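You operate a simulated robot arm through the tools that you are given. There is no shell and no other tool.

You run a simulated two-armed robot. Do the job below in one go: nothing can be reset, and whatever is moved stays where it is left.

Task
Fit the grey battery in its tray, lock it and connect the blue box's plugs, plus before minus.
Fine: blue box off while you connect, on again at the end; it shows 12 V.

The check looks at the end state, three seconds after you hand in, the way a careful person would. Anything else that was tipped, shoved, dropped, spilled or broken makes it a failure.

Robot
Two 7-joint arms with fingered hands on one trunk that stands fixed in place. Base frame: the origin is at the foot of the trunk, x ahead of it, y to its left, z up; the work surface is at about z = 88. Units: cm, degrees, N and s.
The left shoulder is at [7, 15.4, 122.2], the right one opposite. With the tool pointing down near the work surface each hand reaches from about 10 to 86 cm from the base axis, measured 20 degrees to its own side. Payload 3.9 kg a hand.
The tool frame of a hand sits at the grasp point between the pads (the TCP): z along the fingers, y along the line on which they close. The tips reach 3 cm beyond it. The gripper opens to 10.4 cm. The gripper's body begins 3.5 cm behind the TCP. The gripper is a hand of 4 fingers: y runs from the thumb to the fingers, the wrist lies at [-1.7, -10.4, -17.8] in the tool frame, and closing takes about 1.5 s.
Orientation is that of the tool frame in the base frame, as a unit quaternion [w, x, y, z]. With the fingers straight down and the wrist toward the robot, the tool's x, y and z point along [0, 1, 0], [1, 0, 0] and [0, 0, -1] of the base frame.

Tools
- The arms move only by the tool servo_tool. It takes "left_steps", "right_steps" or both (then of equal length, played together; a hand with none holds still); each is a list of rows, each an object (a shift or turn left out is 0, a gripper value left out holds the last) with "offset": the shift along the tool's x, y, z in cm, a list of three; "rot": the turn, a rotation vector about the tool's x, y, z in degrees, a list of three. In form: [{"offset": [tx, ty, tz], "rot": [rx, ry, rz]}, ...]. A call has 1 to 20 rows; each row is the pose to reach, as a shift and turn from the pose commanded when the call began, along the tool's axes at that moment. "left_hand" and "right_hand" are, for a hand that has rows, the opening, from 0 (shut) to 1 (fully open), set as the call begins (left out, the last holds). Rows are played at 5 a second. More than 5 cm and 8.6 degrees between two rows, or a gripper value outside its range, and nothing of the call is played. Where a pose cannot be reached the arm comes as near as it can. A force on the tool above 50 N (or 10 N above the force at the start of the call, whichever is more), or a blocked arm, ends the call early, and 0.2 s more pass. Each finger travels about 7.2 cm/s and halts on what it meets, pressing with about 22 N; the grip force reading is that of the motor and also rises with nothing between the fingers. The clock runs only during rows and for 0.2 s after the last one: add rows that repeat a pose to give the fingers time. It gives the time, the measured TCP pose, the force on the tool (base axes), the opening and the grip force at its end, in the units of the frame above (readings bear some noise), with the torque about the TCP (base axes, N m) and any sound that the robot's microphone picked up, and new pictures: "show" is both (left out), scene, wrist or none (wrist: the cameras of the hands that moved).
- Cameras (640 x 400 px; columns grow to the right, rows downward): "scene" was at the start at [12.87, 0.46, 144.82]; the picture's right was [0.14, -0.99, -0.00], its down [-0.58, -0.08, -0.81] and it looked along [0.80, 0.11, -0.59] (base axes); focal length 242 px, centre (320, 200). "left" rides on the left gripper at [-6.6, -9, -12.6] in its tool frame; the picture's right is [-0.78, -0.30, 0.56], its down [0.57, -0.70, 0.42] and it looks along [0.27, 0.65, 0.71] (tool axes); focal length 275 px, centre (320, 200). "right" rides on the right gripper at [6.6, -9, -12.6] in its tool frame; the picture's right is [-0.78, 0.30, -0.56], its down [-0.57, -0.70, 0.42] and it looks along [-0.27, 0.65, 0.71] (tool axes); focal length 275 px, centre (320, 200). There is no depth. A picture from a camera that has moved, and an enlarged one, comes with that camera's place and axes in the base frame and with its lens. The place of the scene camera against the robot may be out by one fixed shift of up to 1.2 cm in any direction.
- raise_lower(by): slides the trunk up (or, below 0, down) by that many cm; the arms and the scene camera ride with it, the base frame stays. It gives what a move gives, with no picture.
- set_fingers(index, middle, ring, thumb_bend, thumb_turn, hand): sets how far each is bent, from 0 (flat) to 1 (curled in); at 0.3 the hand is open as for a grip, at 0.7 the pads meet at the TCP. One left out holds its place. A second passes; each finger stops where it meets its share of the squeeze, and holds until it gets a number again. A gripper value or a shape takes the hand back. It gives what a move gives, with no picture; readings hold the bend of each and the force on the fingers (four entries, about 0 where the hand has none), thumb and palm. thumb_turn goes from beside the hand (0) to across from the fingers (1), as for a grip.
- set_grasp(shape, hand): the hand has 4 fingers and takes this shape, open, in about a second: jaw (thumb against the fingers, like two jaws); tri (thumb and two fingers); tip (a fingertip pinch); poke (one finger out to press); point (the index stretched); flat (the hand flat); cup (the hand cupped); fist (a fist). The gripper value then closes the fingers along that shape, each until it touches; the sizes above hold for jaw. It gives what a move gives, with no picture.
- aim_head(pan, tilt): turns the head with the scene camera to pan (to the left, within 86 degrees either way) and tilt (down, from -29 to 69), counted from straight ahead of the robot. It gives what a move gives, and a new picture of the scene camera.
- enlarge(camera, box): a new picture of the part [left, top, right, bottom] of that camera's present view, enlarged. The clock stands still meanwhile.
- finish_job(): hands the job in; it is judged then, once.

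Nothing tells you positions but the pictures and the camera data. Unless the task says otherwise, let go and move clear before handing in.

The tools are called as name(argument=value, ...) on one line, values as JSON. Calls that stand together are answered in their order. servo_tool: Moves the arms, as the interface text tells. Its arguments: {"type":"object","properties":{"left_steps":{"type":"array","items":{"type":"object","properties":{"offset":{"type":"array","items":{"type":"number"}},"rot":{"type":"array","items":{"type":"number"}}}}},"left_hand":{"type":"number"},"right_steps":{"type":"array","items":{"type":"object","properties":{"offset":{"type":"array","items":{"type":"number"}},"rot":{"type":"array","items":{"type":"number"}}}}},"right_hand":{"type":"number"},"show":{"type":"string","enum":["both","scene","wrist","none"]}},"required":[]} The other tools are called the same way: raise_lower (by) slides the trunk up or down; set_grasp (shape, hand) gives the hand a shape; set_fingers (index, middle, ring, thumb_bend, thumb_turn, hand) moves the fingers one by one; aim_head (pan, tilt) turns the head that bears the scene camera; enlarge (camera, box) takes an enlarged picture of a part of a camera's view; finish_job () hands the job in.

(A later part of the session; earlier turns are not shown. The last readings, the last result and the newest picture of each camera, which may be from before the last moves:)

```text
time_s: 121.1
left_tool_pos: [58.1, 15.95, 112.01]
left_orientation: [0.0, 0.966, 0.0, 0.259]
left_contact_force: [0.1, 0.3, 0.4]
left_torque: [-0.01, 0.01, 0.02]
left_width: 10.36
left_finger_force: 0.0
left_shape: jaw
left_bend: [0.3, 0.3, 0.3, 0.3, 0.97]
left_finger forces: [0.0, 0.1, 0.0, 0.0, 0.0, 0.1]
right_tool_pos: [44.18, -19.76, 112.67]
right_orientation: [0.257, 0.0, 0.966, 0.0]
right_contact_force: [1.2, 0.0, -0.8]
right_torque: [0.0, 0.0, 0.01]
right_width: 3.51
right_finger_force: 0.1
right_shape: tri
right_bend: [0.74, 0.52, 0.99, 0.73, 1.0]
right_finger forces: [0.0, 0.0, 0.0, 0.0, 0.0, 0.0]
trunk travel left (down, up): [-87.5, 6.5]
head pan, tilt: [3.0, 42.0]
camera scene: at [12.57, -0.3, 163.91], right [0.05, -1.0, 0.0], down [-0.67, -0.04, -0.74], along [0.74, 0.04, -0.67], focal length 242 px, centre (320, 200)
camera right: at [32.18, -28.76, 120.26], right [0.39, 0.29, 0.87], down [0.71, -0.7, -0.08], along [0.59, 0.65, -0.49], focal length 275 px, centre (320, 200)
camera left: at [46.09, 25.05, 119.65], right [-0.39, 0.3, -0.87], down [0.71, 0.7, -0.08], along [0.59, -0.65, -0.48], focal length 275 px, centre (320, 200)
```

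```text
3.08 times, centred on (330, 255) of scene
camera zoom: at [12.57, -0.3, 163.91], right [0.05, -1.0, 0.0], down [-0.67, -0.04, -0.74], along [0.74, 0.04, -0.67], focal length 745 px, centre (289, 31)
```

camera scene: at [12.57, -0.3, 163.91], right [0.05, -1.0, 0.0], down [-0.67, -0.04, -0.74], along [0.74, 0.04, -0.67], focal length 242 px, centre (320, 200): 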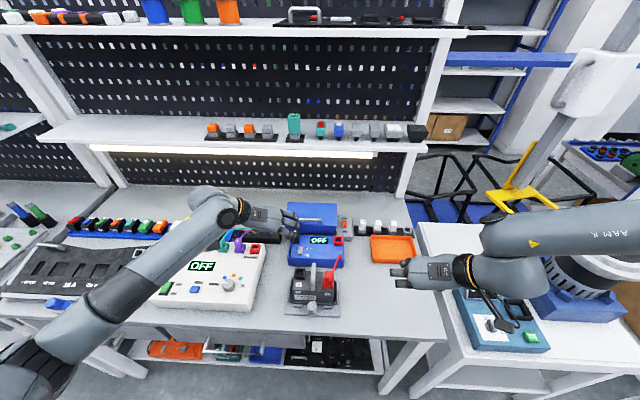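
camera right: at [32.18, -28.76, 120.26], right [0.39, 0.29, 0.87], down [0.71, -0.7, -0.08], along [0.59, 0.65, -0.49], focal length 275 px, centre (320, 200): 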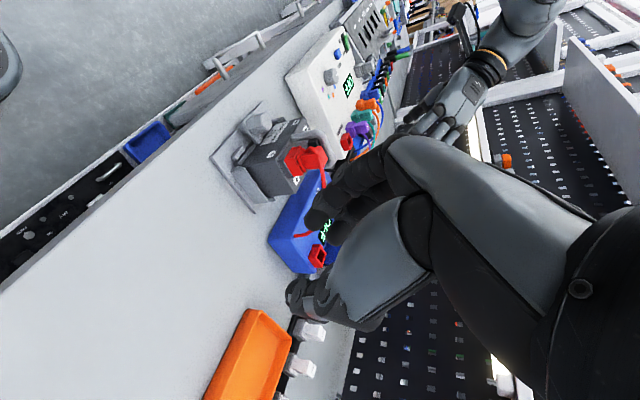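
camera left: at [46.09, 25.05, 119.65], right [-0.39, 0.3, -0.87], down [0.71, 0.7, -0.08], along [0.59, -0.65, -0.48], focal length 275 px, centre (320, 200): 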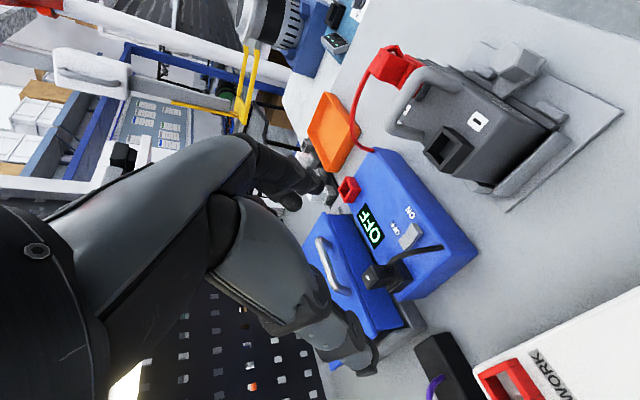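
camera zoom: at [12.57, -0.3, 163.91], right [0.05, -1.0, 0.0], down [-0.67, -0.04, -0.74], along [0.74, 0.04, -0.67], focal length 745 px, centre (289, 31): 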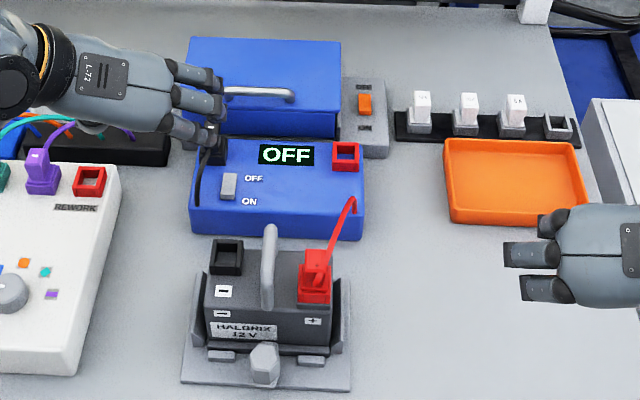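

Everything is well in view. I set the left hand to the three-finger shape and zoom on the black plug.

set_grasp(shape="tri", hand="left")

enlarge(camera="left", box=[330, 200, 470, 330])

enlarge(camera="left", box=[340, 20, 600, 220])

```text
time_s: 122.0
left_tool_pos: [58.05, 16.07, 111.97]
left_orientation: [0.0, 0.966, -0.001, 0.259]
left_contact_force: [-0.6, -0.3, 0.1]
left_torque: [0.02, 0.01, 0.0]
left_width: 10.36
left_finger_force: 0.1
left_shape: tri
left_bend: [0.3, 0.3, 0.99, 0.3, 0.97]
left_finger forces: [0.1, 0.0, 0.0, 0.1, 0.0, 0.1]
right_tool_pos: [44.09, -19.93, 112.56]
right_orientation: [0.258, 0.001, 0.966, 0.001]
right_contact_force: [0.7, 0.3, 0.3]
right_torque: [-0.03, 0.0, 0.01]
right_width: 3.5
right_finger_force: 0.1
right_shape: tri
right_bend: [0.74, 0.52, 0.99, 0.73, 1.0]
right_finger forces: [0.1, 0.1, 0.0, 0.0, 0.0, 0.0]
trunk travel left (down, up): [-87.5, 6.5]
head pan, tilt: [3.0, 42.0]
```

```text
3.08 times, centred on (400, 265) of left
camera zoom: at [46.07, 25.01, 119.67], right [-0.39, 0.3, -0.87], down [0.71, 0.7, -0.08], along [0.59, -0.65, -0.49], focal length 847 px, centre (74, 0)
```

zoom: 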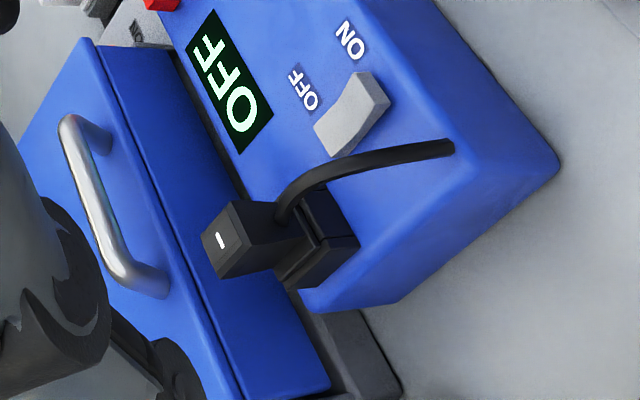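

```text
2.00 times, centred on (470, 120) of left
camera zoom: at [46.07, 25.01, 119.67], right [-0.39, 0.3, -0.87], down [0.71, 0.7, -0.08], along [0.59, -0.65, -0.49], focal length 551 px, centre (20, 360)
```

zoom: 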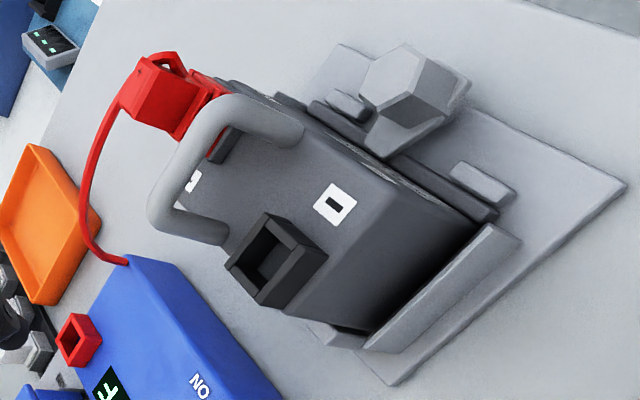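

The black plug's top centre is about (69.1, 12.2, 98.5). I move the left hand above it with the fingers half open.

servo_tool(left_steps=[{"offset": [1.3, 1.0, 2.5]}, {"offset": [2.6, 2.0, 5]}, {"offset": [3.8, 3.0, 7.6]}, {"offset": [4.5, 3.5, 10]}, {"offset": [5.06, 3.85, 12.13]}, {"offset": [5.06, 3.85, 12.13]}, {"offset": [5.06, 3.85, 12.13]}], left_hand=0.48, show="none")

enlarge(camera="left", box=[240, 170, 440, 340])

enlarge(camera="scene", box=[270, 195, 350, 265])

```text
time_s: 123.6
left_tool_pos: [68.54, 12.13, 104.24]
left_orientation: [0.0, 0.966, 0.0, 0.26]
left_contact_force: [-0.5, -0.4, 1.0]
left_torque: [-0.01, -0.02, 0.01]
left_width: 5.03
left_finger_force: 0.2
left_shape: tri
left_bend: [0.74, 0.45, 0.99, 0.69, 1.0]
left_finger forces: [0.0, 0.0, 0.0, 0.0, 0.0, 0.1]
right_tool_pos: [44.07, -19.8, 112.66]
right_orientation: [0.259, 0.0, 0.966, 0.0]
right_contact_force: [-0.1, 0.4, -0.5]
right_torque: [0.0, 0.0, -0.02]
right_width: 3.5
right_finger_force: 0.1
right_shape: tri
right_bend: [0.74, 0.52, 0.99, 0.73, 1.0]
right_finger forces: [0.0, 0.0, 0.0, 0.0, 0.0, 0.1]
trunk travel left (down, up): [-87.5, 6.5]
head pan, tilt: [3.0, 42.0]
```

```text
2.35 times, centred on (340, 255) of left
camera zoom: at [56.39, 21.21, 111.79], right [-0.39, 0.3, -0.87], down [0.71, 0.7, -0.08], along [0.59, -0.65, -0.49], focal length 648 px, centre (273, 71)
```

zoom: 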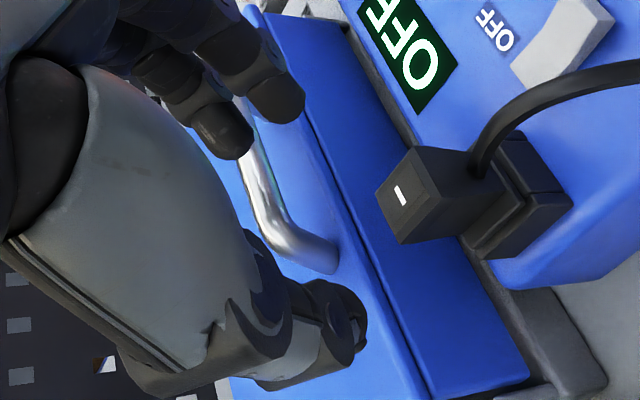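

```text
5.71 times, centred on (310, 230) of scene
camera zoom: at [12.51, -0.35, 163.92], right [0.05, -1.0, 0.0], down [-0.67, -0.04, -0.74], along [0.74, 0.04, -0.67], focal length 1384 px, centre (377, 29)
```

zoom: 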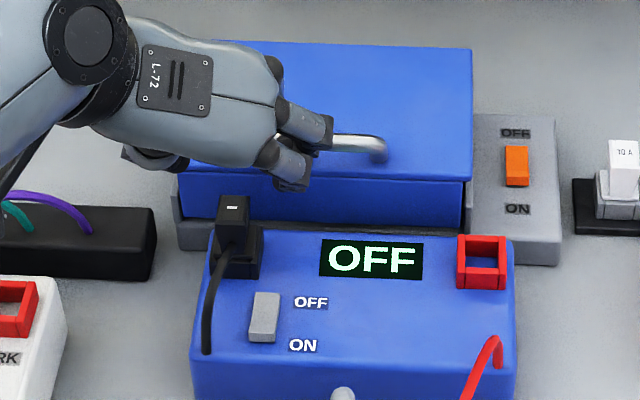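

servo_tool(left_steps=[{"offset": [-0.8, -0.07, 1.35]}, {"offset": [-1.66, -0.07, 2.74]}, {"offset": [-2.3, -0.07, 3.9]}, {"offset": [-3.0, -0.07, 5.07]}, {"offset": [-3.0, -0.07, 5.07]}], left_hand=0.48, show="none")

enlarge(camera="left", box=[240, 170, 440, 340])

```text
time_s: 124.8
left_tool_pos: [68.4, 12.4, 98.3]
left_orientation: [0.001, 0.966, 0.0, 0.259]
left_contact_force: [-1.0, -0.5, -0.2]
left_torque: [0.03, -0.03, 0.01]
left_width: 5.05
left_finger_force: 0.0
left_shape: tri
left_bend: [0.74, 0.45, 0.99, 0.69, 1.0]
left_finger forces: [0.0, 0.0, 0.1, 0.0, 0.0, 0.0]
right_tool_pos: [44.17, -19.78, 112.67]
right_orientation: [0.259, 0.0, 0.966, 0.001]
right_contact_force: [-0.1, -0.4, 0.9]
right_torque: [-0.01, -0.03, 0.01]
right_width: 3.5
right_finger_force: 0.0
right_shape: tri
right_bend: [0.74, 0.52, 0.99, 0.73, 1.0]
right_finger forces: [0.1, 0.0, 0.1, 0.0, 0.0, 0.0]
trunk travel left (down, up): [-87.5, 6.5]
head pan, tilt: [3.0, 42.0]
```

```text
2.35 times, centred on (340, 255) of left
camera zoom: at [56.34, 21.46, 105.96], right [-0.39, 0.3, -0.87], down [0.71, 0.7, -0.08], along [0.59, -0.65, -0.49], focal length 648 px, centre (273, 71)
```

zoom: 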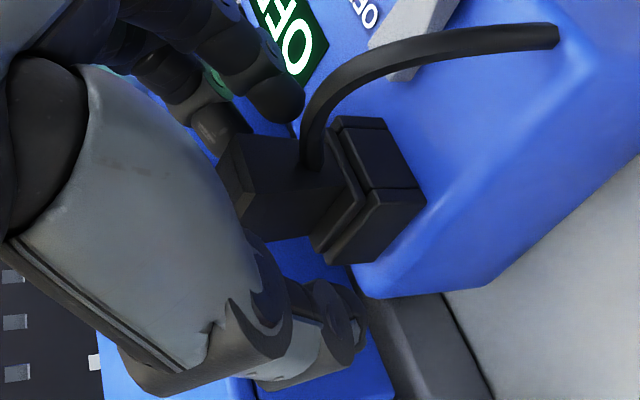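

I centre the hand 0.25 cm toward the fingers' side and then close on the black plug.

servo_tool(left_steps=[{"offset": [0, 0.25, 0]}, {"offset": [0, 0.25, 0]}], left_hand=0.48, show="none")

servo_tool(left_steps=[{"offset": [0, 0, 0]}, {"offset": [0, 0, 0]}, {"offset": [0, 0, 0]}, {"offset": [0, 0, 0]}, {"offset": [0, 0, 0]}, {"offset": [0, 0, 0]}, {"offset": [0, 0, 0]}], left_hand=0, show="none")

enlarge(camera="left", box=[240, 170, 440, 340])

enlarge(camera="scene", box=[270, 195, 350, 265])

```text
time_s: 125.4
left_tool_pos: [68.3, 12.08, 98.32]
left_orientation: [0.001, 0.966, 0.0, 0.259]
left_contact_force: [0.1, 0.1, -0.2]
left_torque: [0.0, -0.01, 0.0]
left_width: 5.06
left_finger_force: 0.2
left_shape: tri
left_bend: [0.74, 0.45, 0.99, 0.69, 1.0]
left_finger forces: [0.0, 0.0, 0.0, 0.1, 0.0, 0.0]
right_tool_pos: [44.17, -19.81, 112.7]
right_orientation: [0.259, 0.002, 0.966, 0.001]
right_contact_force: [0.7, 0.1, -0.2]
right_torque: [0.0, -0.03, 0.01]
right_width: 3.52
right_finger_force: 0.1
right_shape: tri
right_bend: [0.74, 0.52, 0.99, 0.73, 1.0]
right_finger forces: [0.1, 0.0, 0.0, 0.0, 0.1, 0.1]
trunk travel left (down, up): [-87.5, 6.5]
head pan, tilt: [3.0, 42.0]
```

```text
time_s: 127.0
left_tool_pos: [68.46, 12.08, 98.36]
left_orientation: [0.0, 0.966, 0.0, 0.258]
left_contact_force: [2.0, 0.4, 2.0]
left_torque: [-0.11, 0.01, 0.03]
left_width: 1.28
left_finger_force: 22.1
left_shape: tri
left_bend: [0.73, 0.67, 1.0, 0.74, 1.0]
left_finger forces: [9.9, 9.0, 0.1, 0.0, 20.1, 0.0]
right_tool_pos: [44.17, -19.98, 112.66]
right_orientation: [0.258, 0.001, 0.966, 0.001]
right_contact_force: [-0.2, 0.4, -0.1]
right_torque: [-0.01, 0.01, 0.0]
right_width: 3.5
right_finger_force: 0.0
right_shape: tri
right_bend: [0.74, 0.52, 0.99, 0.73, 1.0]
right_finger forces: [0.0, 0.1, 0.1, 0.0, 0.0, 0.0]
trunk travel left (down, up): [-87.5, 6.5]
head pan, tilt: [3.0, 42.0]
```

```text
2.35 times, centred on (340, 255) of left
camera zoom: at [56.37, 21.14, 105.96], right [-0.39, 0.3, -0.87], down [0.71, 0.7, -0.08], along [0.59, -0.65, -0.49], focal length 648 px, centre (273, 71)
```

zoom: 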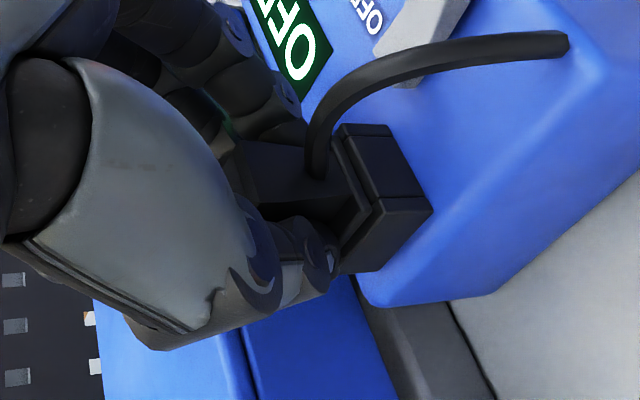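

```text
5.71 times, centred on (310, 230) of scene
camera zoom: at [12.59, -0.36, 163.91], right [0.05, -1.0, 0.0], down [-0.67, -0.04, -0.74], along [0.74, 0.04, -0.67], focal length 1384 px, centre (377, 29)
```

zoom: 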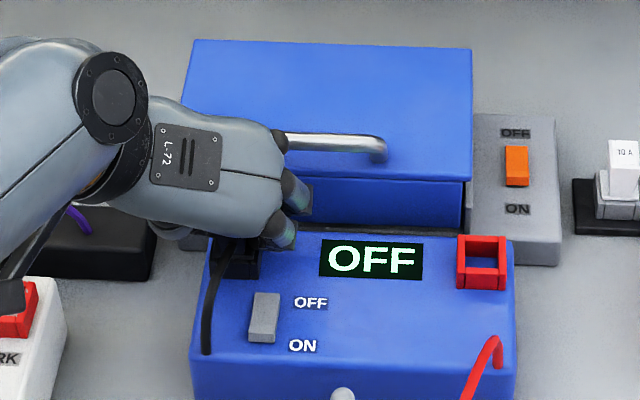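

The black plug is gripped evenly. I pull it straight up 2.5 cm.

servo_tool(left_steps=[{"offset": [0.15, 0, -0.26]}, {"offset": [0.3, 0, -0.52]}, {"offset": [0.5, 0, -0.87]}, {"offset": [0.75, 0, -1.3]}, {"offset": [1.0, 0, -1.73]}, {"offset": [1.25, 0, -2.17]}, {"offset": [1.25, 0, -2.17]}], left_hand=0, show="none")

enlarge(camera="left", box=[280, 190, 400, 290])

enlarge(camera="left", box=[240, 170, 440, 340])

```text
time_s: 128.6
left_tool_pos: [68.51, 11.98, 100.76]
left_orientation: [0.001, 0.966, 0.0, 0.259]
left_contact_force: [-0.3, 0.7, -0.2]
left_torque: [0.02, 0.02, 0.02]
left_width: 1.2
left_finger_force: 22.2
left_shape: tri
left_bend: [0.73, 0.71, 1.0, 0.75, 1.0]
left_finger forces: [15.5, 7.4, 0.0, 0.0, 19.4, 0.1]
right_tool_pos: [44.21, -19.94, 112.67]
right_orientation: [0.258, 0.001, 0.966, 0.001]
right_contact_force: [-0.1, -0.3, 0.0]
right_torque: [-0.02, 0.0, -0.03]
right_width: 3.51
right_finger_force: 0.1
right_shape: tri
right_bend: [0.74, 0.52, 0.99, 0.73, 1.0]
right_finger forces: [0.1, 0.0, 0.1, 0.0, 0.0, 0.0]
trunk travel left (down, up): [-87.5, 6.5]
head pan, tilt: [3.0, 42.0]
```

```text
4.00 times, centred on (340, 240) of left
camera zoom: at [56.44, 21.01, 108.4], right [-0.39, 0.3, -0.87], down [0.71, 0.7, -0.08], along [0.59, -0.65, -0.49], focal length 1101 px, centre (240, 40)
```

zoom: 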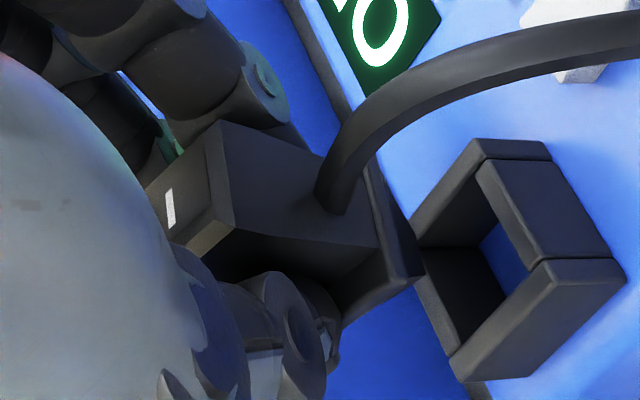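

```text
2.35 times, centred on (340, 255) of left
camera zoom: at [56.44, 21.01, 108.4], right [-0.39, 0.3, -0.87], down [0.71, 0.7, -0.08], along [0.59, -0.65, -0.49], focal length 648 px, centre (273, 71)
```

zoom: 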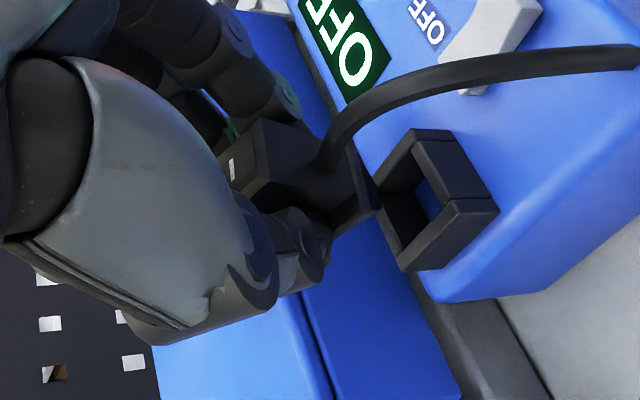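

The plug came out but it has pitched in the grip (its top leans toward the robot). I carry it up and over toward the battery and look at the tilt from the other cameras before correcting it.

servo_tool(left_steps=[{"offset": [0.9, 0, -1.5]}, {"offset": [1.8, 0, -3]}, {"offset": [2.6, 0, -4.5]}, {"offset": [1.1, 0.4, -5.9]}, {"offset": [-0.46, 0.8, -7.2]}, {"offset": [-2.1, 1.2, -8.3]}, {"offset": [-3.83, 1.5, -9.37]}, {"offset": [-5.6, 1.9, -10.4]}, {"offset": [-7.29, 2.3, -11.37]}, {"offset": [-9, 2.7, -12.4]}, {"offset": [-10.76, 3, -13.37]}, {"offset": [-10.76, 3, -13.37]}], left_hand=0, show="both")

enlarge(camera="left", box=[250, 180, 430, 330])

enlarge(camera="scene", box=[260, 220, 360, 320])

enlarge(camera="right", box=[220, 90, 360, 210])

```text
time_s: 131.2
left_tool_pos: [52.42, 8.82, 106.88]
left_orientation: [0.0, 0.966, 0.001, 0.258]
left_contact_force: [0.3, 0.3, -0.2]
left_torque: [0.03, -0.04, -0.01]
left_width: 1.14
left_finger_force: 21.6
left_shape: tri
left_bend: [0.73, 0.71, 1.0, 0.76, 1.0]
left_finger forces: [15.1, 6.8, 0.0, 0.0, 19.2, 0.1]
right_tool_pos: [44.12, -19.92, 112.69]
right_orientation: [0.258, 0.0, 0.966, 0.002]
right_contact_force: [-0.2, -0.7, -1.0]
right_torque: [-0.01, -0.02, -0.01]
right_width: 3.51
right_finger_force: 0.0
right_shape: tri
right_bend: [0.74, 0.52, 0.99, 0.73, 1.0]
right_finger forces: [0.0, 0.0, 0.1, 0.1, 0.0, 0.1]
trunk travel left (down, up): [-87.5, 6.5]
head pan, tilt: [3.0, 42.0]
camera scene: at [12.6, -0.39, 163.91], right [0.05, -1.0, 0.0], down [-0.67, -0.04, -0.74], along [0.74, 0.04, -0.67], focal length 242 px, centre (320, 200)
camera left: at [40.37, 17.91, 114.6], right [-0.39, 0.3, -0.87], down [0.71, 0.7, -0.08], along [0.59, -0.65, -0.49], focal length 275 px, centre (320, 200)
```

scene: 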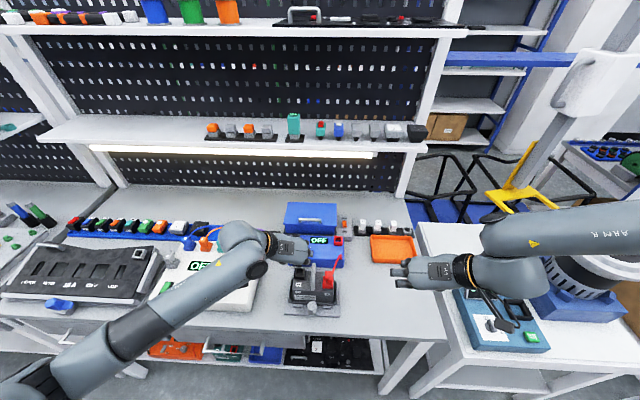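
left: 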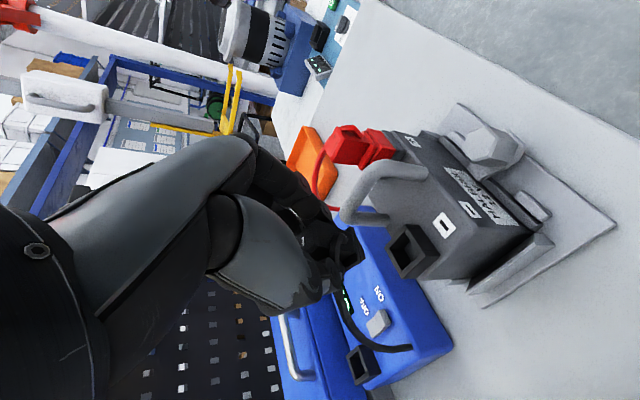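

```text
2.67 times, centred on (340, 255) of left
camera zoom: at [40.37, 17.91, 114.6], right [-0.39, 0.3, -0.87], down [0.71, 0.7, -0.08], along [0.59, -0.65, -0.49], focal length 734 px, centre (267, 53)
```

zoom: 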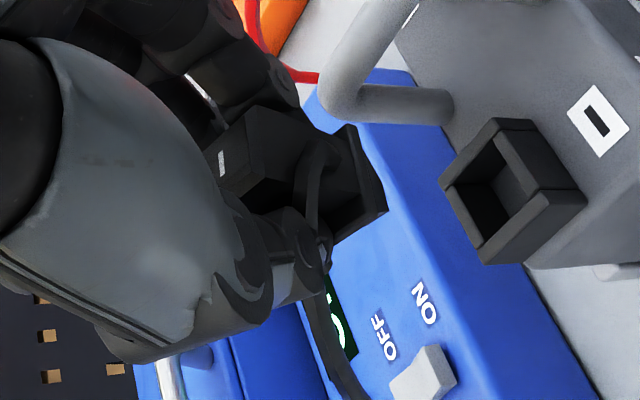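

```text
4.00 times, centred on (310, 270) of scene
camera zoom: at [12.6, -0.39, 163.91], right [0.05, -1.0, 0.0], down [-0.67, -0.04, -0.74], along [0.74, 0.04, -0.67], focal length 969 px, centre (360, -80)
```

zoom: 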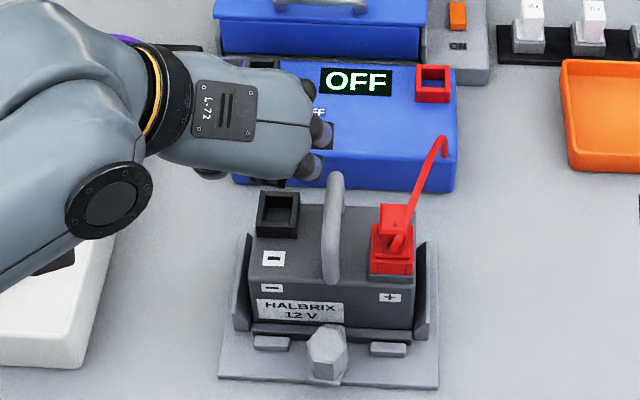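

```text
3.33 times, centred on (290, 150) of right
camera zoom: at [32.21, -28.86, 120.23], right [0.39, 0.29, 0.87], down [0.71, -0.7, -0.08], along [0.59, 0.65, -0.49], focal length 918 px, centre (420, 367)
```

zoom: 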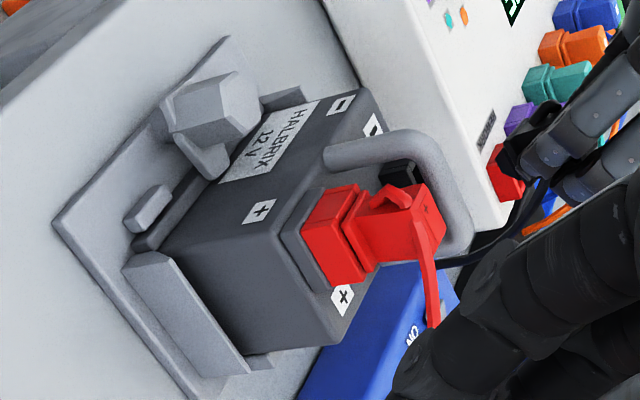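

The plug has aligned itself with the hand's own axis (30° tilt), so setting the hand upright will set the plug upright. I rotate the left hand back to vertical above the battery.

servo_tool(left_steps=[{"offset": [0, 0, 0], "rot": [0, -6, 0]}, {"offset": [0, 0, 0], "rot": [0, -12, 0]}, {"offset": [0, 0, 0], "rot": [0, -18, 0]}, {"offset": [0, 0, 0], "rot": [0, -24, 0]}, {"offset": [0, 0, 0], "rot": [0, -30, 0]}, {"offset": [0, 0, 0], "rot": [0, -30, 0]}], left_hand=0, show="wrist")

enlarge(camera="left", box=[250, 180, 430, 330])

enlarge(camera="scene", box=[270, 230, 350, 300])

enlarge(camera="right", box=[270, 110, 360, 190])

```text
time_s: 132.6
left_tool_pos: [52.42, 9.02, 106.93]
left_orientation: [0.0, 1.0, 0.0, -0.001]
left_contact_force: [-0.4, -0.1, -0.6]
left_torque: [0.0, 0.02, -0.02]
left_width: 1.16
left_finger_force: 22.1
left_shape: tri
left_bend: [0.73, 0.71, 1.0, 0.76, 1.0]
left_finger forces: [14.7, 6.6, 0.1, 0.0, 18.9, 0.0]
right_tool_pos: [44.14, -19.91, 112.7]
right_orientation: [0.258, 0.001, 0.966, 0.0]
right_contact_force: [-0.1, -0.7, -0.7]
right_torque: [0.0, 0.01, -0.01]
right_width: 3.5
right_finger_force: 0.1
right_shape: tri
right_bend: [0.74, 0.52, 0.99, 0.73, 1.0]
right_finger forces: [0.1, 0.0, 0.1, 0.0, 0.0, 0.0]
trunk travel left (down, up): [-87.5, 6.5]
head pan, tilt: [3.0, 42.0]
camera left: at [45.77, 18.01, 119.55], right [-0.78, 0.3, -0.56], down [0.57, 0.7, -0.43], along [0.26, -0.65, -0.71], focal length 275 px, centre (320, 200)
```

left: 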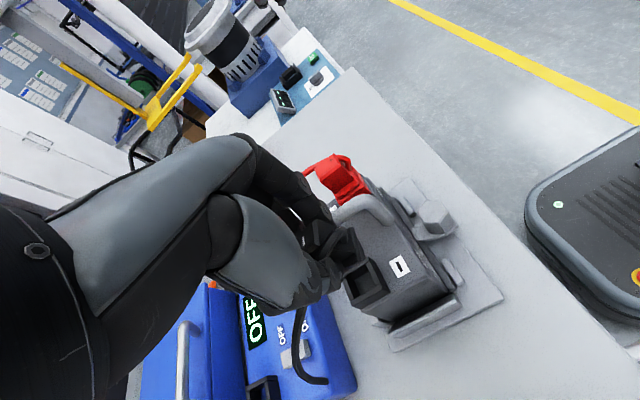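

```text
2.67 times, centred on (340, 255) of left
camera zoom: at [45.77, 18.01, 119.55], right [-0.78, 0.3, -0.56], down [0.57, 0.7, -0.43], along [0.26, -0.65, -0.71], focal length 734 px, centre (267, 53)
```

zoom: 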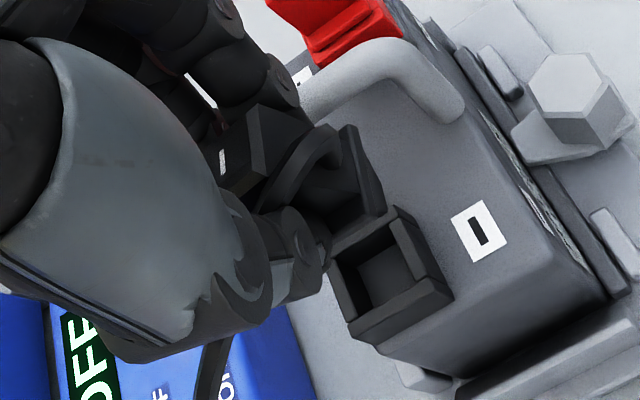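

```text
5.71 times, centred on (310, 265) of scene
camera zoom: at [12.53, -0.38, 163.92], right [0.05, -1.0, 0.0], down [-0.67, -0.04, -0.74], along [0.74, 0.04, -0.67], focal length 1384 px, centre (377, -171)
```

zoom: 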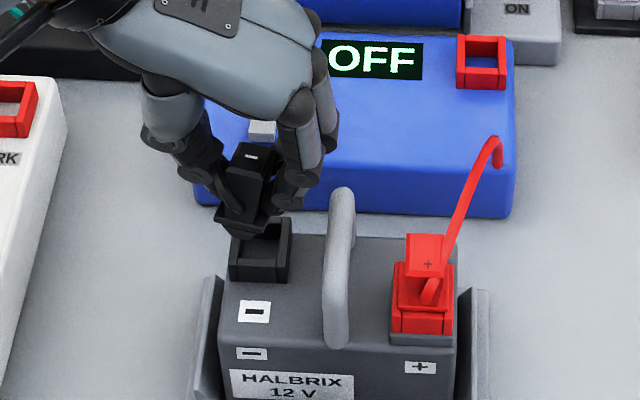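

```text
5.00 times, centred on (315, 150) of right
camera zoom: at [32.16, -28.85, 120.25], right [0.39, 0.29, 0.87], down [0.71, -0.7, -0.08], along [0.59, 0.65, -0.48], focal length 1376 px, centre (345, 450)
```

zoom: 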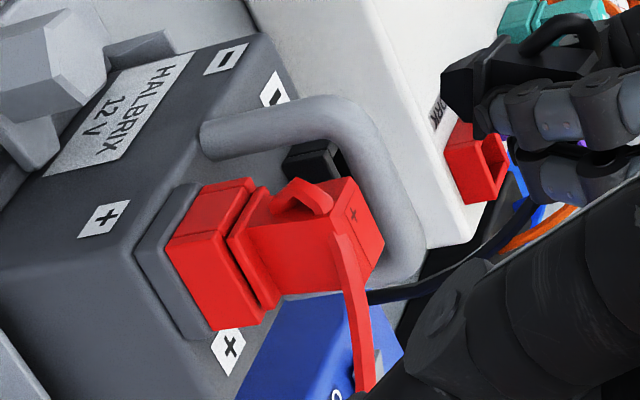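

enlarge(camera="scene", box=[285, 245, 325, 285])

enlarge(camera="left", box=[290, 205, 390, 305])

enlarge(camera="right", box=[325, 105, 375, 145])

```text
10.00 times, centred on (305, 265) of scene
camera zoom: at [12.53, -0.38, 163.92], right [0.05, -1.0, 0.0], down [-0.67, -0.04, -0.74], along [0.74, 0.04, -0.67], focal length 2422 px, centre (470, -450)
```

zoom: 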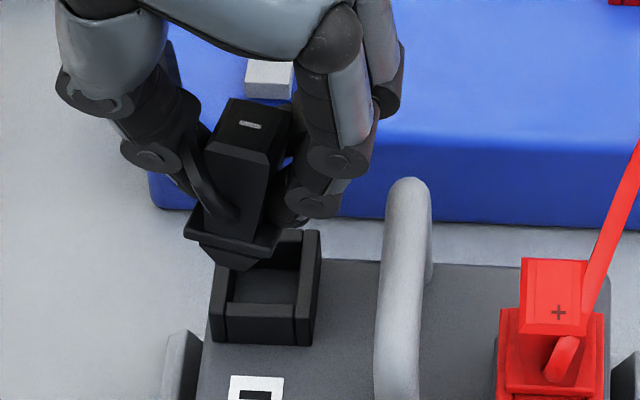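

```text
4.00 times, centred on (340, 255) of left
camera zoom: at [45.77, 18.01, 119.55], right [-0.78, 0.3, -0.56], down [0.57, 0.7, -0.43], along [0.26, -0.65, -0.71], focal length 1101 px, centre (240, -20)
```

zoom: 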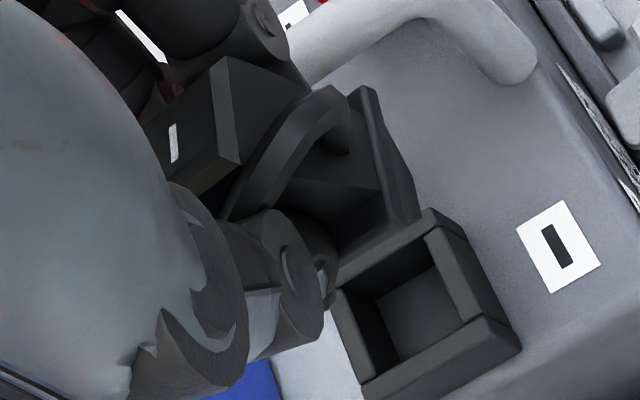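

```text
10.00 times, centred on (350, 125) of right
camera zoom: at [32.16, -28.85, 120.25], right [0.39, 0.29, 0.87], down [0.71, -0.7, -0.08], along [0.59, 0.65, -0.48], focal length 2753 px, centre (20, 950)
```

zoom: 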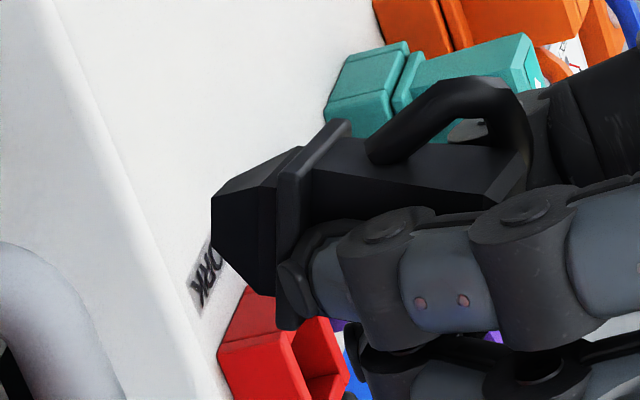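

enlarge(camera="scene", box=[290, 250, 315, 275])

enlarge(camera="left", box=[310, 215, 370, 275])

```text
16.00 times, centred on (302, 262) of scene
camera zoom: at [12.53, -0.38, 163.92], right [0.05, -1.0, 0.0], down [-0.67, -0.04, -0.74], along [0.74, 0.04, -0.67], focal length 3876 px, centre (600, -800)
```

zoom: 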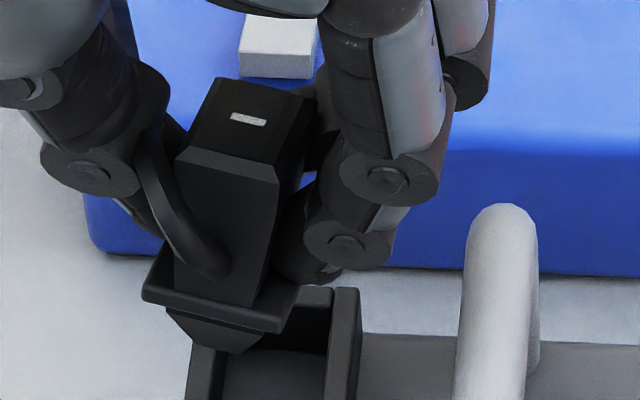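

```text
6.67 times, centred on (340, 245) of left
camera zoom: at [45.77, 18.01, 119.55], right [-0.78, 0.3, -0.56], down [0.57, 0.7, -0.43], along [0.26, -0.65, -0.71], focal length 1835 px, centre (187, -100)
```

zoom: 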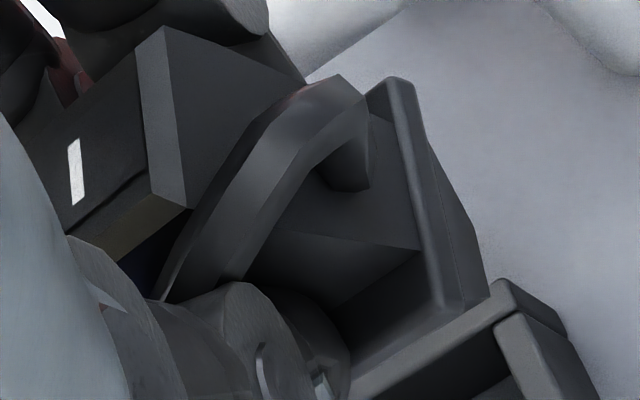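

The closer views show the plug actually was nearly upright in pitch before, and that it is now leaning, also yawed and rolled somewhat in the pinch. I restore the 30° tilt and bring the right hand's camera nearer for a second, crossing view of the plug.

servo_tool(left_steps=[{"offset": [0, 0, 0], "rot": [0, 6, 0]}, {"offset": [0, 0, 0], "rot": [0, 12, 0]}, {"offset": [0, 0, 0], "rot": [0, 18, 0]}, {"offset": [0, 0, 0], "rot": [0, 24, 0]}, {"offset": [0, 0, 0], "rot": [0, 30, 0]}, {"offset": [0, 0, 0], "rot": [0, 30, 0]}], right_steps=[{"offset": [0, 2.4, 0]}, {"offset": [0, 4.8, 0]}, {"offset": [0, 7.2, 0]}, {"offset": [0, 9.6, 0]}, {"offset": [0, 12, 0]}, {"offset": [0, 14, 0]}], left_hand=0, show="both")

enlarge(camera="right", box=[240, 100, 360, 200])

enlarge(camera="left", box=[290, 190, 410, 290])

```text
time_s: 134.0
left_tool_pos: [52.58, 9.05, 106.91]
left_orientation: [-0.001, 0.966, 0.001, 0.259]
left_contact_force: [1.0, -0.2, -1.0]
left_torque: [-0.01, 0.0, 0.02]
left_width: 1.17
left_finger_force: 22.4
left_shape: tri
left_bend: [0.73, 0.72, 1.0, 0.76, 1.0]
left_finger forces: [14.3, 6.2, 0.0, 0.0, 18.5, 0.0]
right_tool_pos: [44.06, -6.01, 112.7]
right_orientation: [0.258, 0.0, 0.966, 0.0]
right_contact_force: [0.3, -0.3, 0.1]
right_torque: [0.0, 0.04, -0.05]
right_width: 3.51
right_finger_force: 0.1
right_shape: tri
right_bend: [0.74, 0.52, 0.99, 0.73, 1.0]
right_finger forces: [0.0, 0.0, 0.1, 0.0, 0.1, 0.0]
trunk travel left (down, up): [-87.5, 6.5]
head pan, tilt: [3.0, 42.0]
camera scene: at [12.65, -0.29, 163.91], right [0.05, -1.0, 0.0], down [-0.67, -0.04, -0.74], along [0.74, 0.04, -0.67], focal length 242 px, centre (320, 200)
camera right: at [32.09, -14.79, 120.37], right [0.4, 0.3, 0.87], down [0.71, -0.7, -0.08], along [0.59, 0.65, -0.49], focal length 275 px, centre (320, 200)
camera left: at [40.46, 18.05, 114.54], right [-0.39, 0.3, -0.87], down [0.71, 0.7, -0.08], along [0.59, -0.65, -0.48], focal length 275 px, centre (320, 200)
```

scene: 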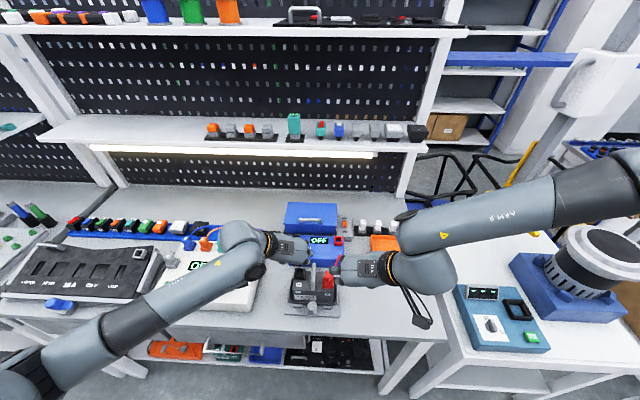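
right: 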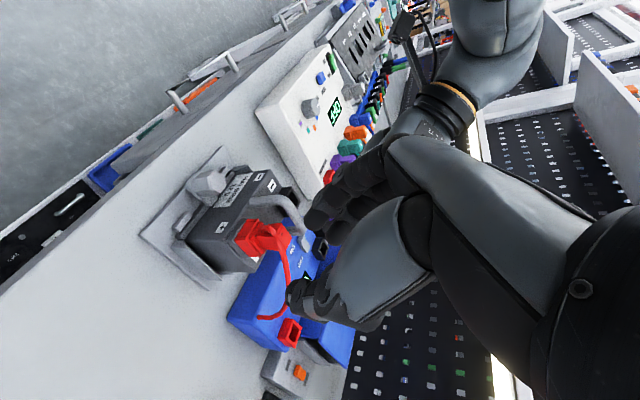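
left: 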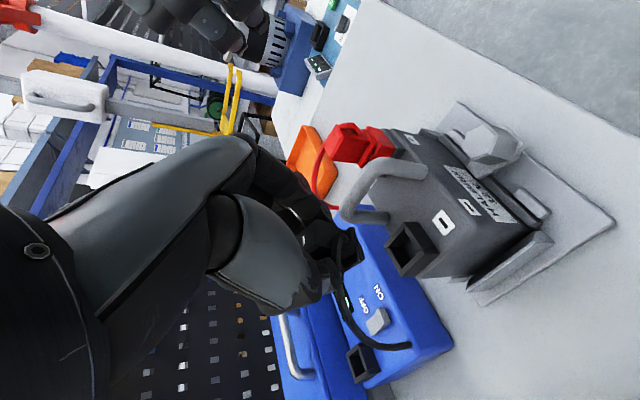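

```text
4.00 times, centred on (300, 150) of right
camera zoom: at [32.09, -14.79, 120.37], right [0.4, 0.3, 0.87], down [0.71, -0.7, -0.08], along [0.59, 0.65, -0.49], focal length 1101 px, centre (400, 400)
```

zoom: 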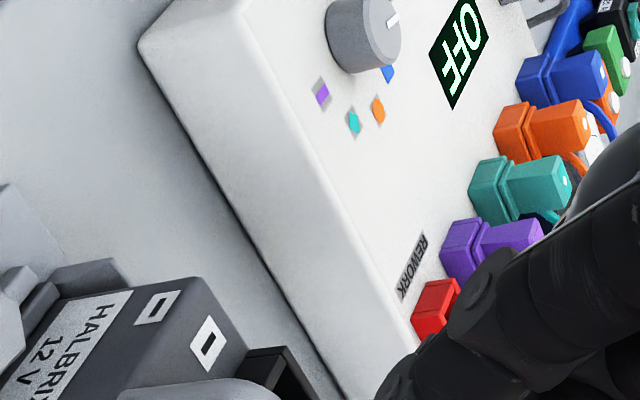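

```text
4.00 times, centred on (350, 240) of left
camera zoom: at [40.46, 18.05, 114.54], right [-0.39, 0.3, -0.87], down [0.71, 0.7, -0.08], along [0.59, -0.65, -0.48], focal length 1101 px, centre (200, 40)
```

zoom: 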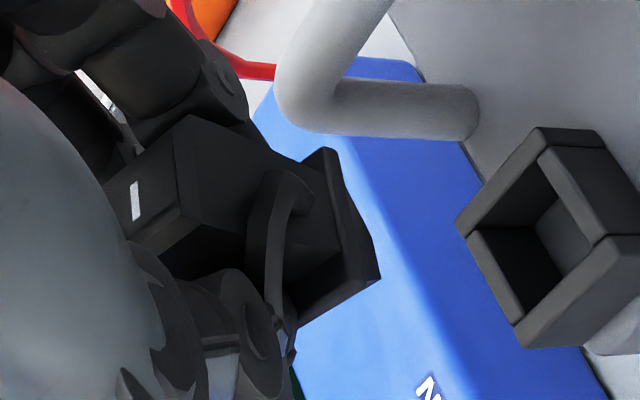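

Comparing all views consistently, the plug has turned about 20° around the finger axis in the pinch. I turn the left hand back by that amount, and draw the right hand back so that its camera sees the plug again.

servo_tool(left_steps=[{"offset": [0, 0, 0], "rot": [-1, 0, -5]}, {"offset": [0, 0, 0], "rot": [-2, 0, -10]}, {"offset": [0, 0, 0], "rot": [-3, 0, -15]}, {"offset": [0, 0, 0], "rot": [-4, 0, -20]}, {"offset": [0, 0, 0], "rot": [-4, 0, -20]}], right_steps=[{"offset": [0, -2.5, 0]}, {"offset": [0, -5, 0]}, {"offset": [0, -7.5, 0]}, {"offset": [0, -10, 0]}, {"offset": [0, -12, 0]}], left_hand=0, show="none")

enlarge(camera="left", box=[290, 190, 410, 290])

enlarge(camera="right", box=[270, 80, 380, 190])

enlarge(camera="scene", box=[280, 240, 340, 290])

```text
time_s: 135.2
left_tool_pos: [52.46, 8.81, 106.79]
left_orientation: [0.078, 0.95, 0.16, 0.255]
left_contact_force: [-0.1, 0.1, -0.8]
left_torque: [-0.01, 0.0, 0.0]
left_width: 1.16
left_finger_force: 22.0
left_shape: tri
left_bend: [0.73, 0.72, 1.0, 0.76, 1.0]
left_finger forces: [14.3, 6.3, 0.0, 0.0, 18.5, 0.0]
right_tool_pos: [43.92, -18.05, 112.7]
right_orientation: [0.259, 0.0, 0.966, 0.001]
right_contact_force: [1.4, -0.4, 0.3]
right_torque: [0.03, -0.03, 0.01]
right_width: 3.51
right_finger_force: 0.1
right_shape: tri
right_bend: [0.74, 0.52, 0.99, 0.73, 1.0]
right_finger forces: [0.0, 0.0, 0.1, 0.0, 0.0, 0.1]
trunk travel left (down, up): [-87.5, 6.5]
head pan, tilt: [3.0, 42.0]
```

```text
4.00 times, centred on (350, 240) of left
camera zoom: at [38.23, 15.94, 112.69], right [-0.43, -0.03, -0.9], down [0.5, 0.82, -0.26], along [0.75, -0.57, -0.34], focal length 1101 px, centre (200, 40)
```

zoom: 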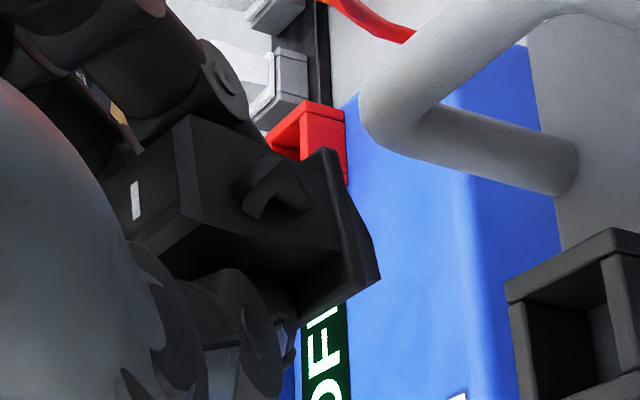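

```text
3.64 times, centred on (325, 135) of right
camera zoom: at [31.93, -26.98, 120.28], right [0.39, 0.29, 0.87], down [0.71, -0.7, -0.08], along [0.59, 0.65, -0.48], focal length 1001 px, centre (302, 436)
```

zoom: 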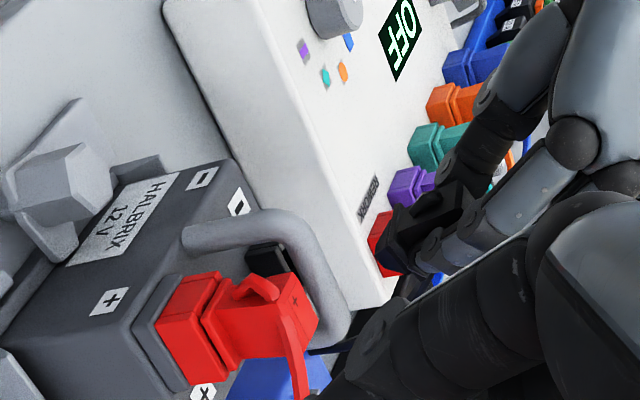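

```text
8.00 times, centred on (310, 265) of scene
camera zoom: at [12.5, -0.49, 163.92], right [0.05, -1.0, 0.0], down [-0.67, -0.03, -0.74], along [0.74, 0.04, -0.67], focal length 1938 px, centre (400, -320)
```

zoom: 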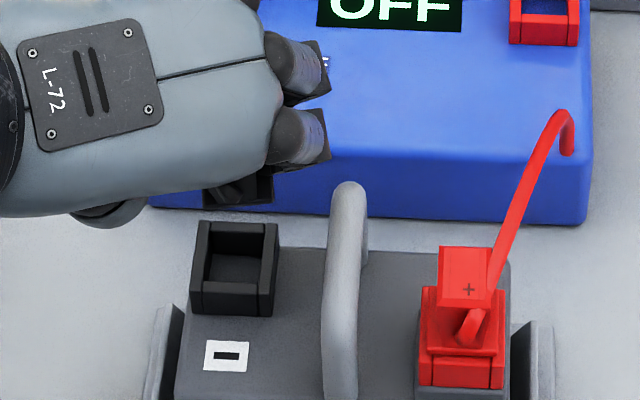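

The upright purple and teal plugs on the white box are a handy reference in the right camera's view. I zoom there to compare the black plug's attitude with theirs.

enlarge(camera="right", box=[365, 95, 425, 160])

enlarge(camera="right", box=[370, 120, 410, 160])

```text
6.15 times, centred on (395, 128) of right
camera zoom: at [31.93, -26.98, 120.28], right [0.39, 0.29, 0.87], down [0.71, -0.7, -0.08], along [0.59, 0.65, -0.48], focal length 1694 px, centre (-142, 646)
```

zoom: 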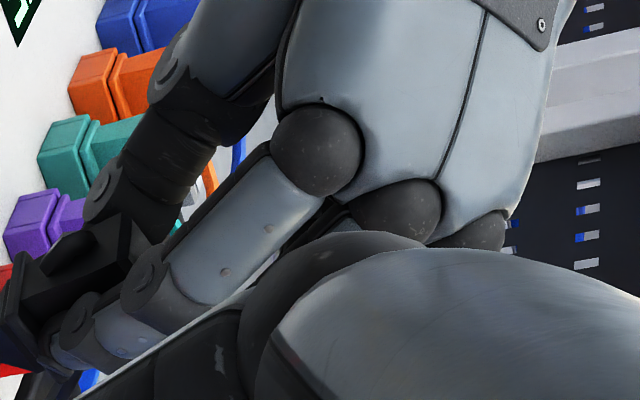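

```text
10.00 times, centred on (390, 140) of right
camera zoom: at [31.93, -26.98, 120.28], right [0.39, 0.29, 0.87], down [0.71, -0.7, -0.08], along [0.59, 0.65, -0.48], focal length 2753 px, centre (-380, 800)
```

zoom: 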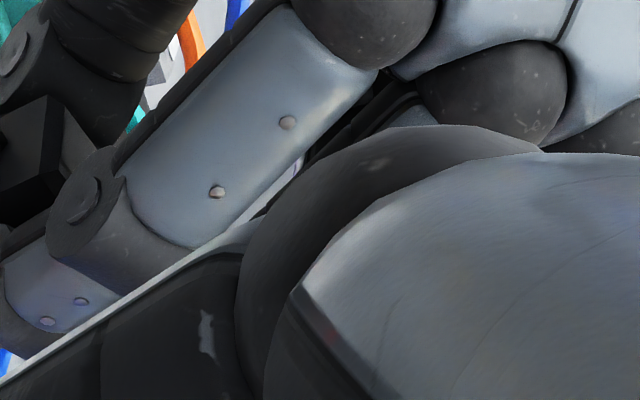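

enlarge(camera="right", box=[355, 110, 400, 160])

servo_tool(right_steps=[{"offset": [0, -2.5, 0]}, {"offset": [0, -5, 0]}, {"offset": [0, -7, 0]}, {"offset": [0, -7, 0]}], show="none")

enlarge(camera="right", box=[330, 70, 410, 140])

```text
8.00 times, centred on (378, 135) of right
camera zoom: at [31.93, -26.98, 120.28], right [0.39, 0.29, 0.87], down [0.71, -0.7, -0.08], along [0.59, 0.65, -0.48], focal length 2202 px, centre (-140, 720)
```

zoom: 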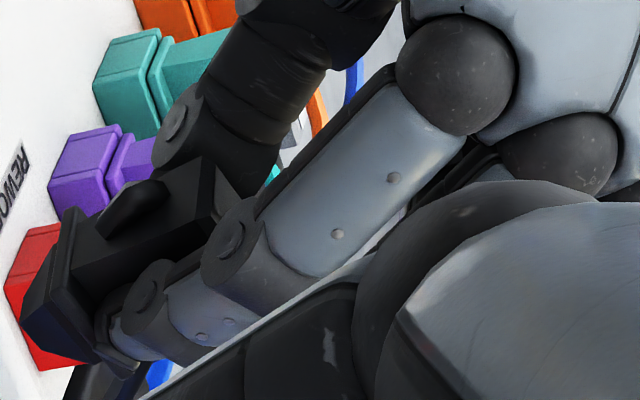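

```text
time_s: 136.2
left_tool_pos: [52.47, 9.07, 106.85]
left_orientation: [0.079, 0.951, 0.158, 0.255]
left_contact_force: [0.0, 0.9, -1.1]
left_torque: [0.02, 0.0, -0.02]
left_width: 1.13
left_finger_force: 22.2
left_shape: tri
left_bend: [0.73, 0.72, 1.0, 0.76, 1.0]
left_finger forces: [14.4, 6.1, 0.0, 0.0, 18.6, 0.0]
right_tool_pos: [44.81, -23.83, 110.46]
right_orientation: [0.259, 0.0, 0.966, 0.002]
right_contact_force: [0.0, -0.1, -0.1]
right_torque: [-0.01, -0.01, -0.03]
right_width: 3.52
right_finger_force: 0.0
right_shape: tri
right_bend: [0.74, 0.52, 0.99, 0.73, 1.0]
right_finger forces: [0.1, 0.0, 0.1, 0.0, 0.0, 0.1]
right hand out of reach, approached as far as the arm can: row 1, 2, 3, 4
trunk travel left (down, up): [-87.5, 6.5]
head pan, tilt: [3.0, 42.0]
```

```text
5.71 times, centred on (370, 105) of right
camera zoom: at [32.91, -32.72, 118.06], right [0.39, 0.29, 0.87], down [0.71, -0.7, -0.08], along [0.59, 0.65, -0.48], focal length 1573 px, centre (34, 743)
```

zoom: 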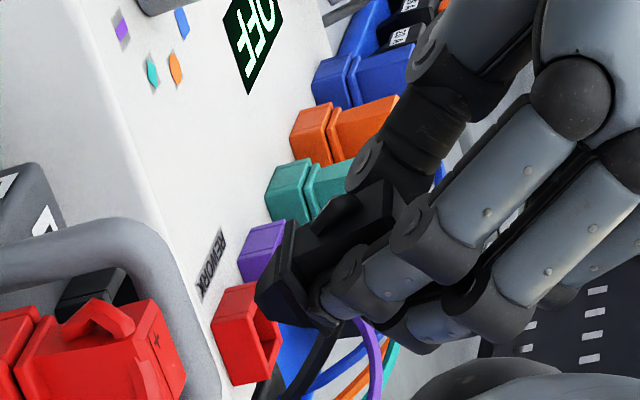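

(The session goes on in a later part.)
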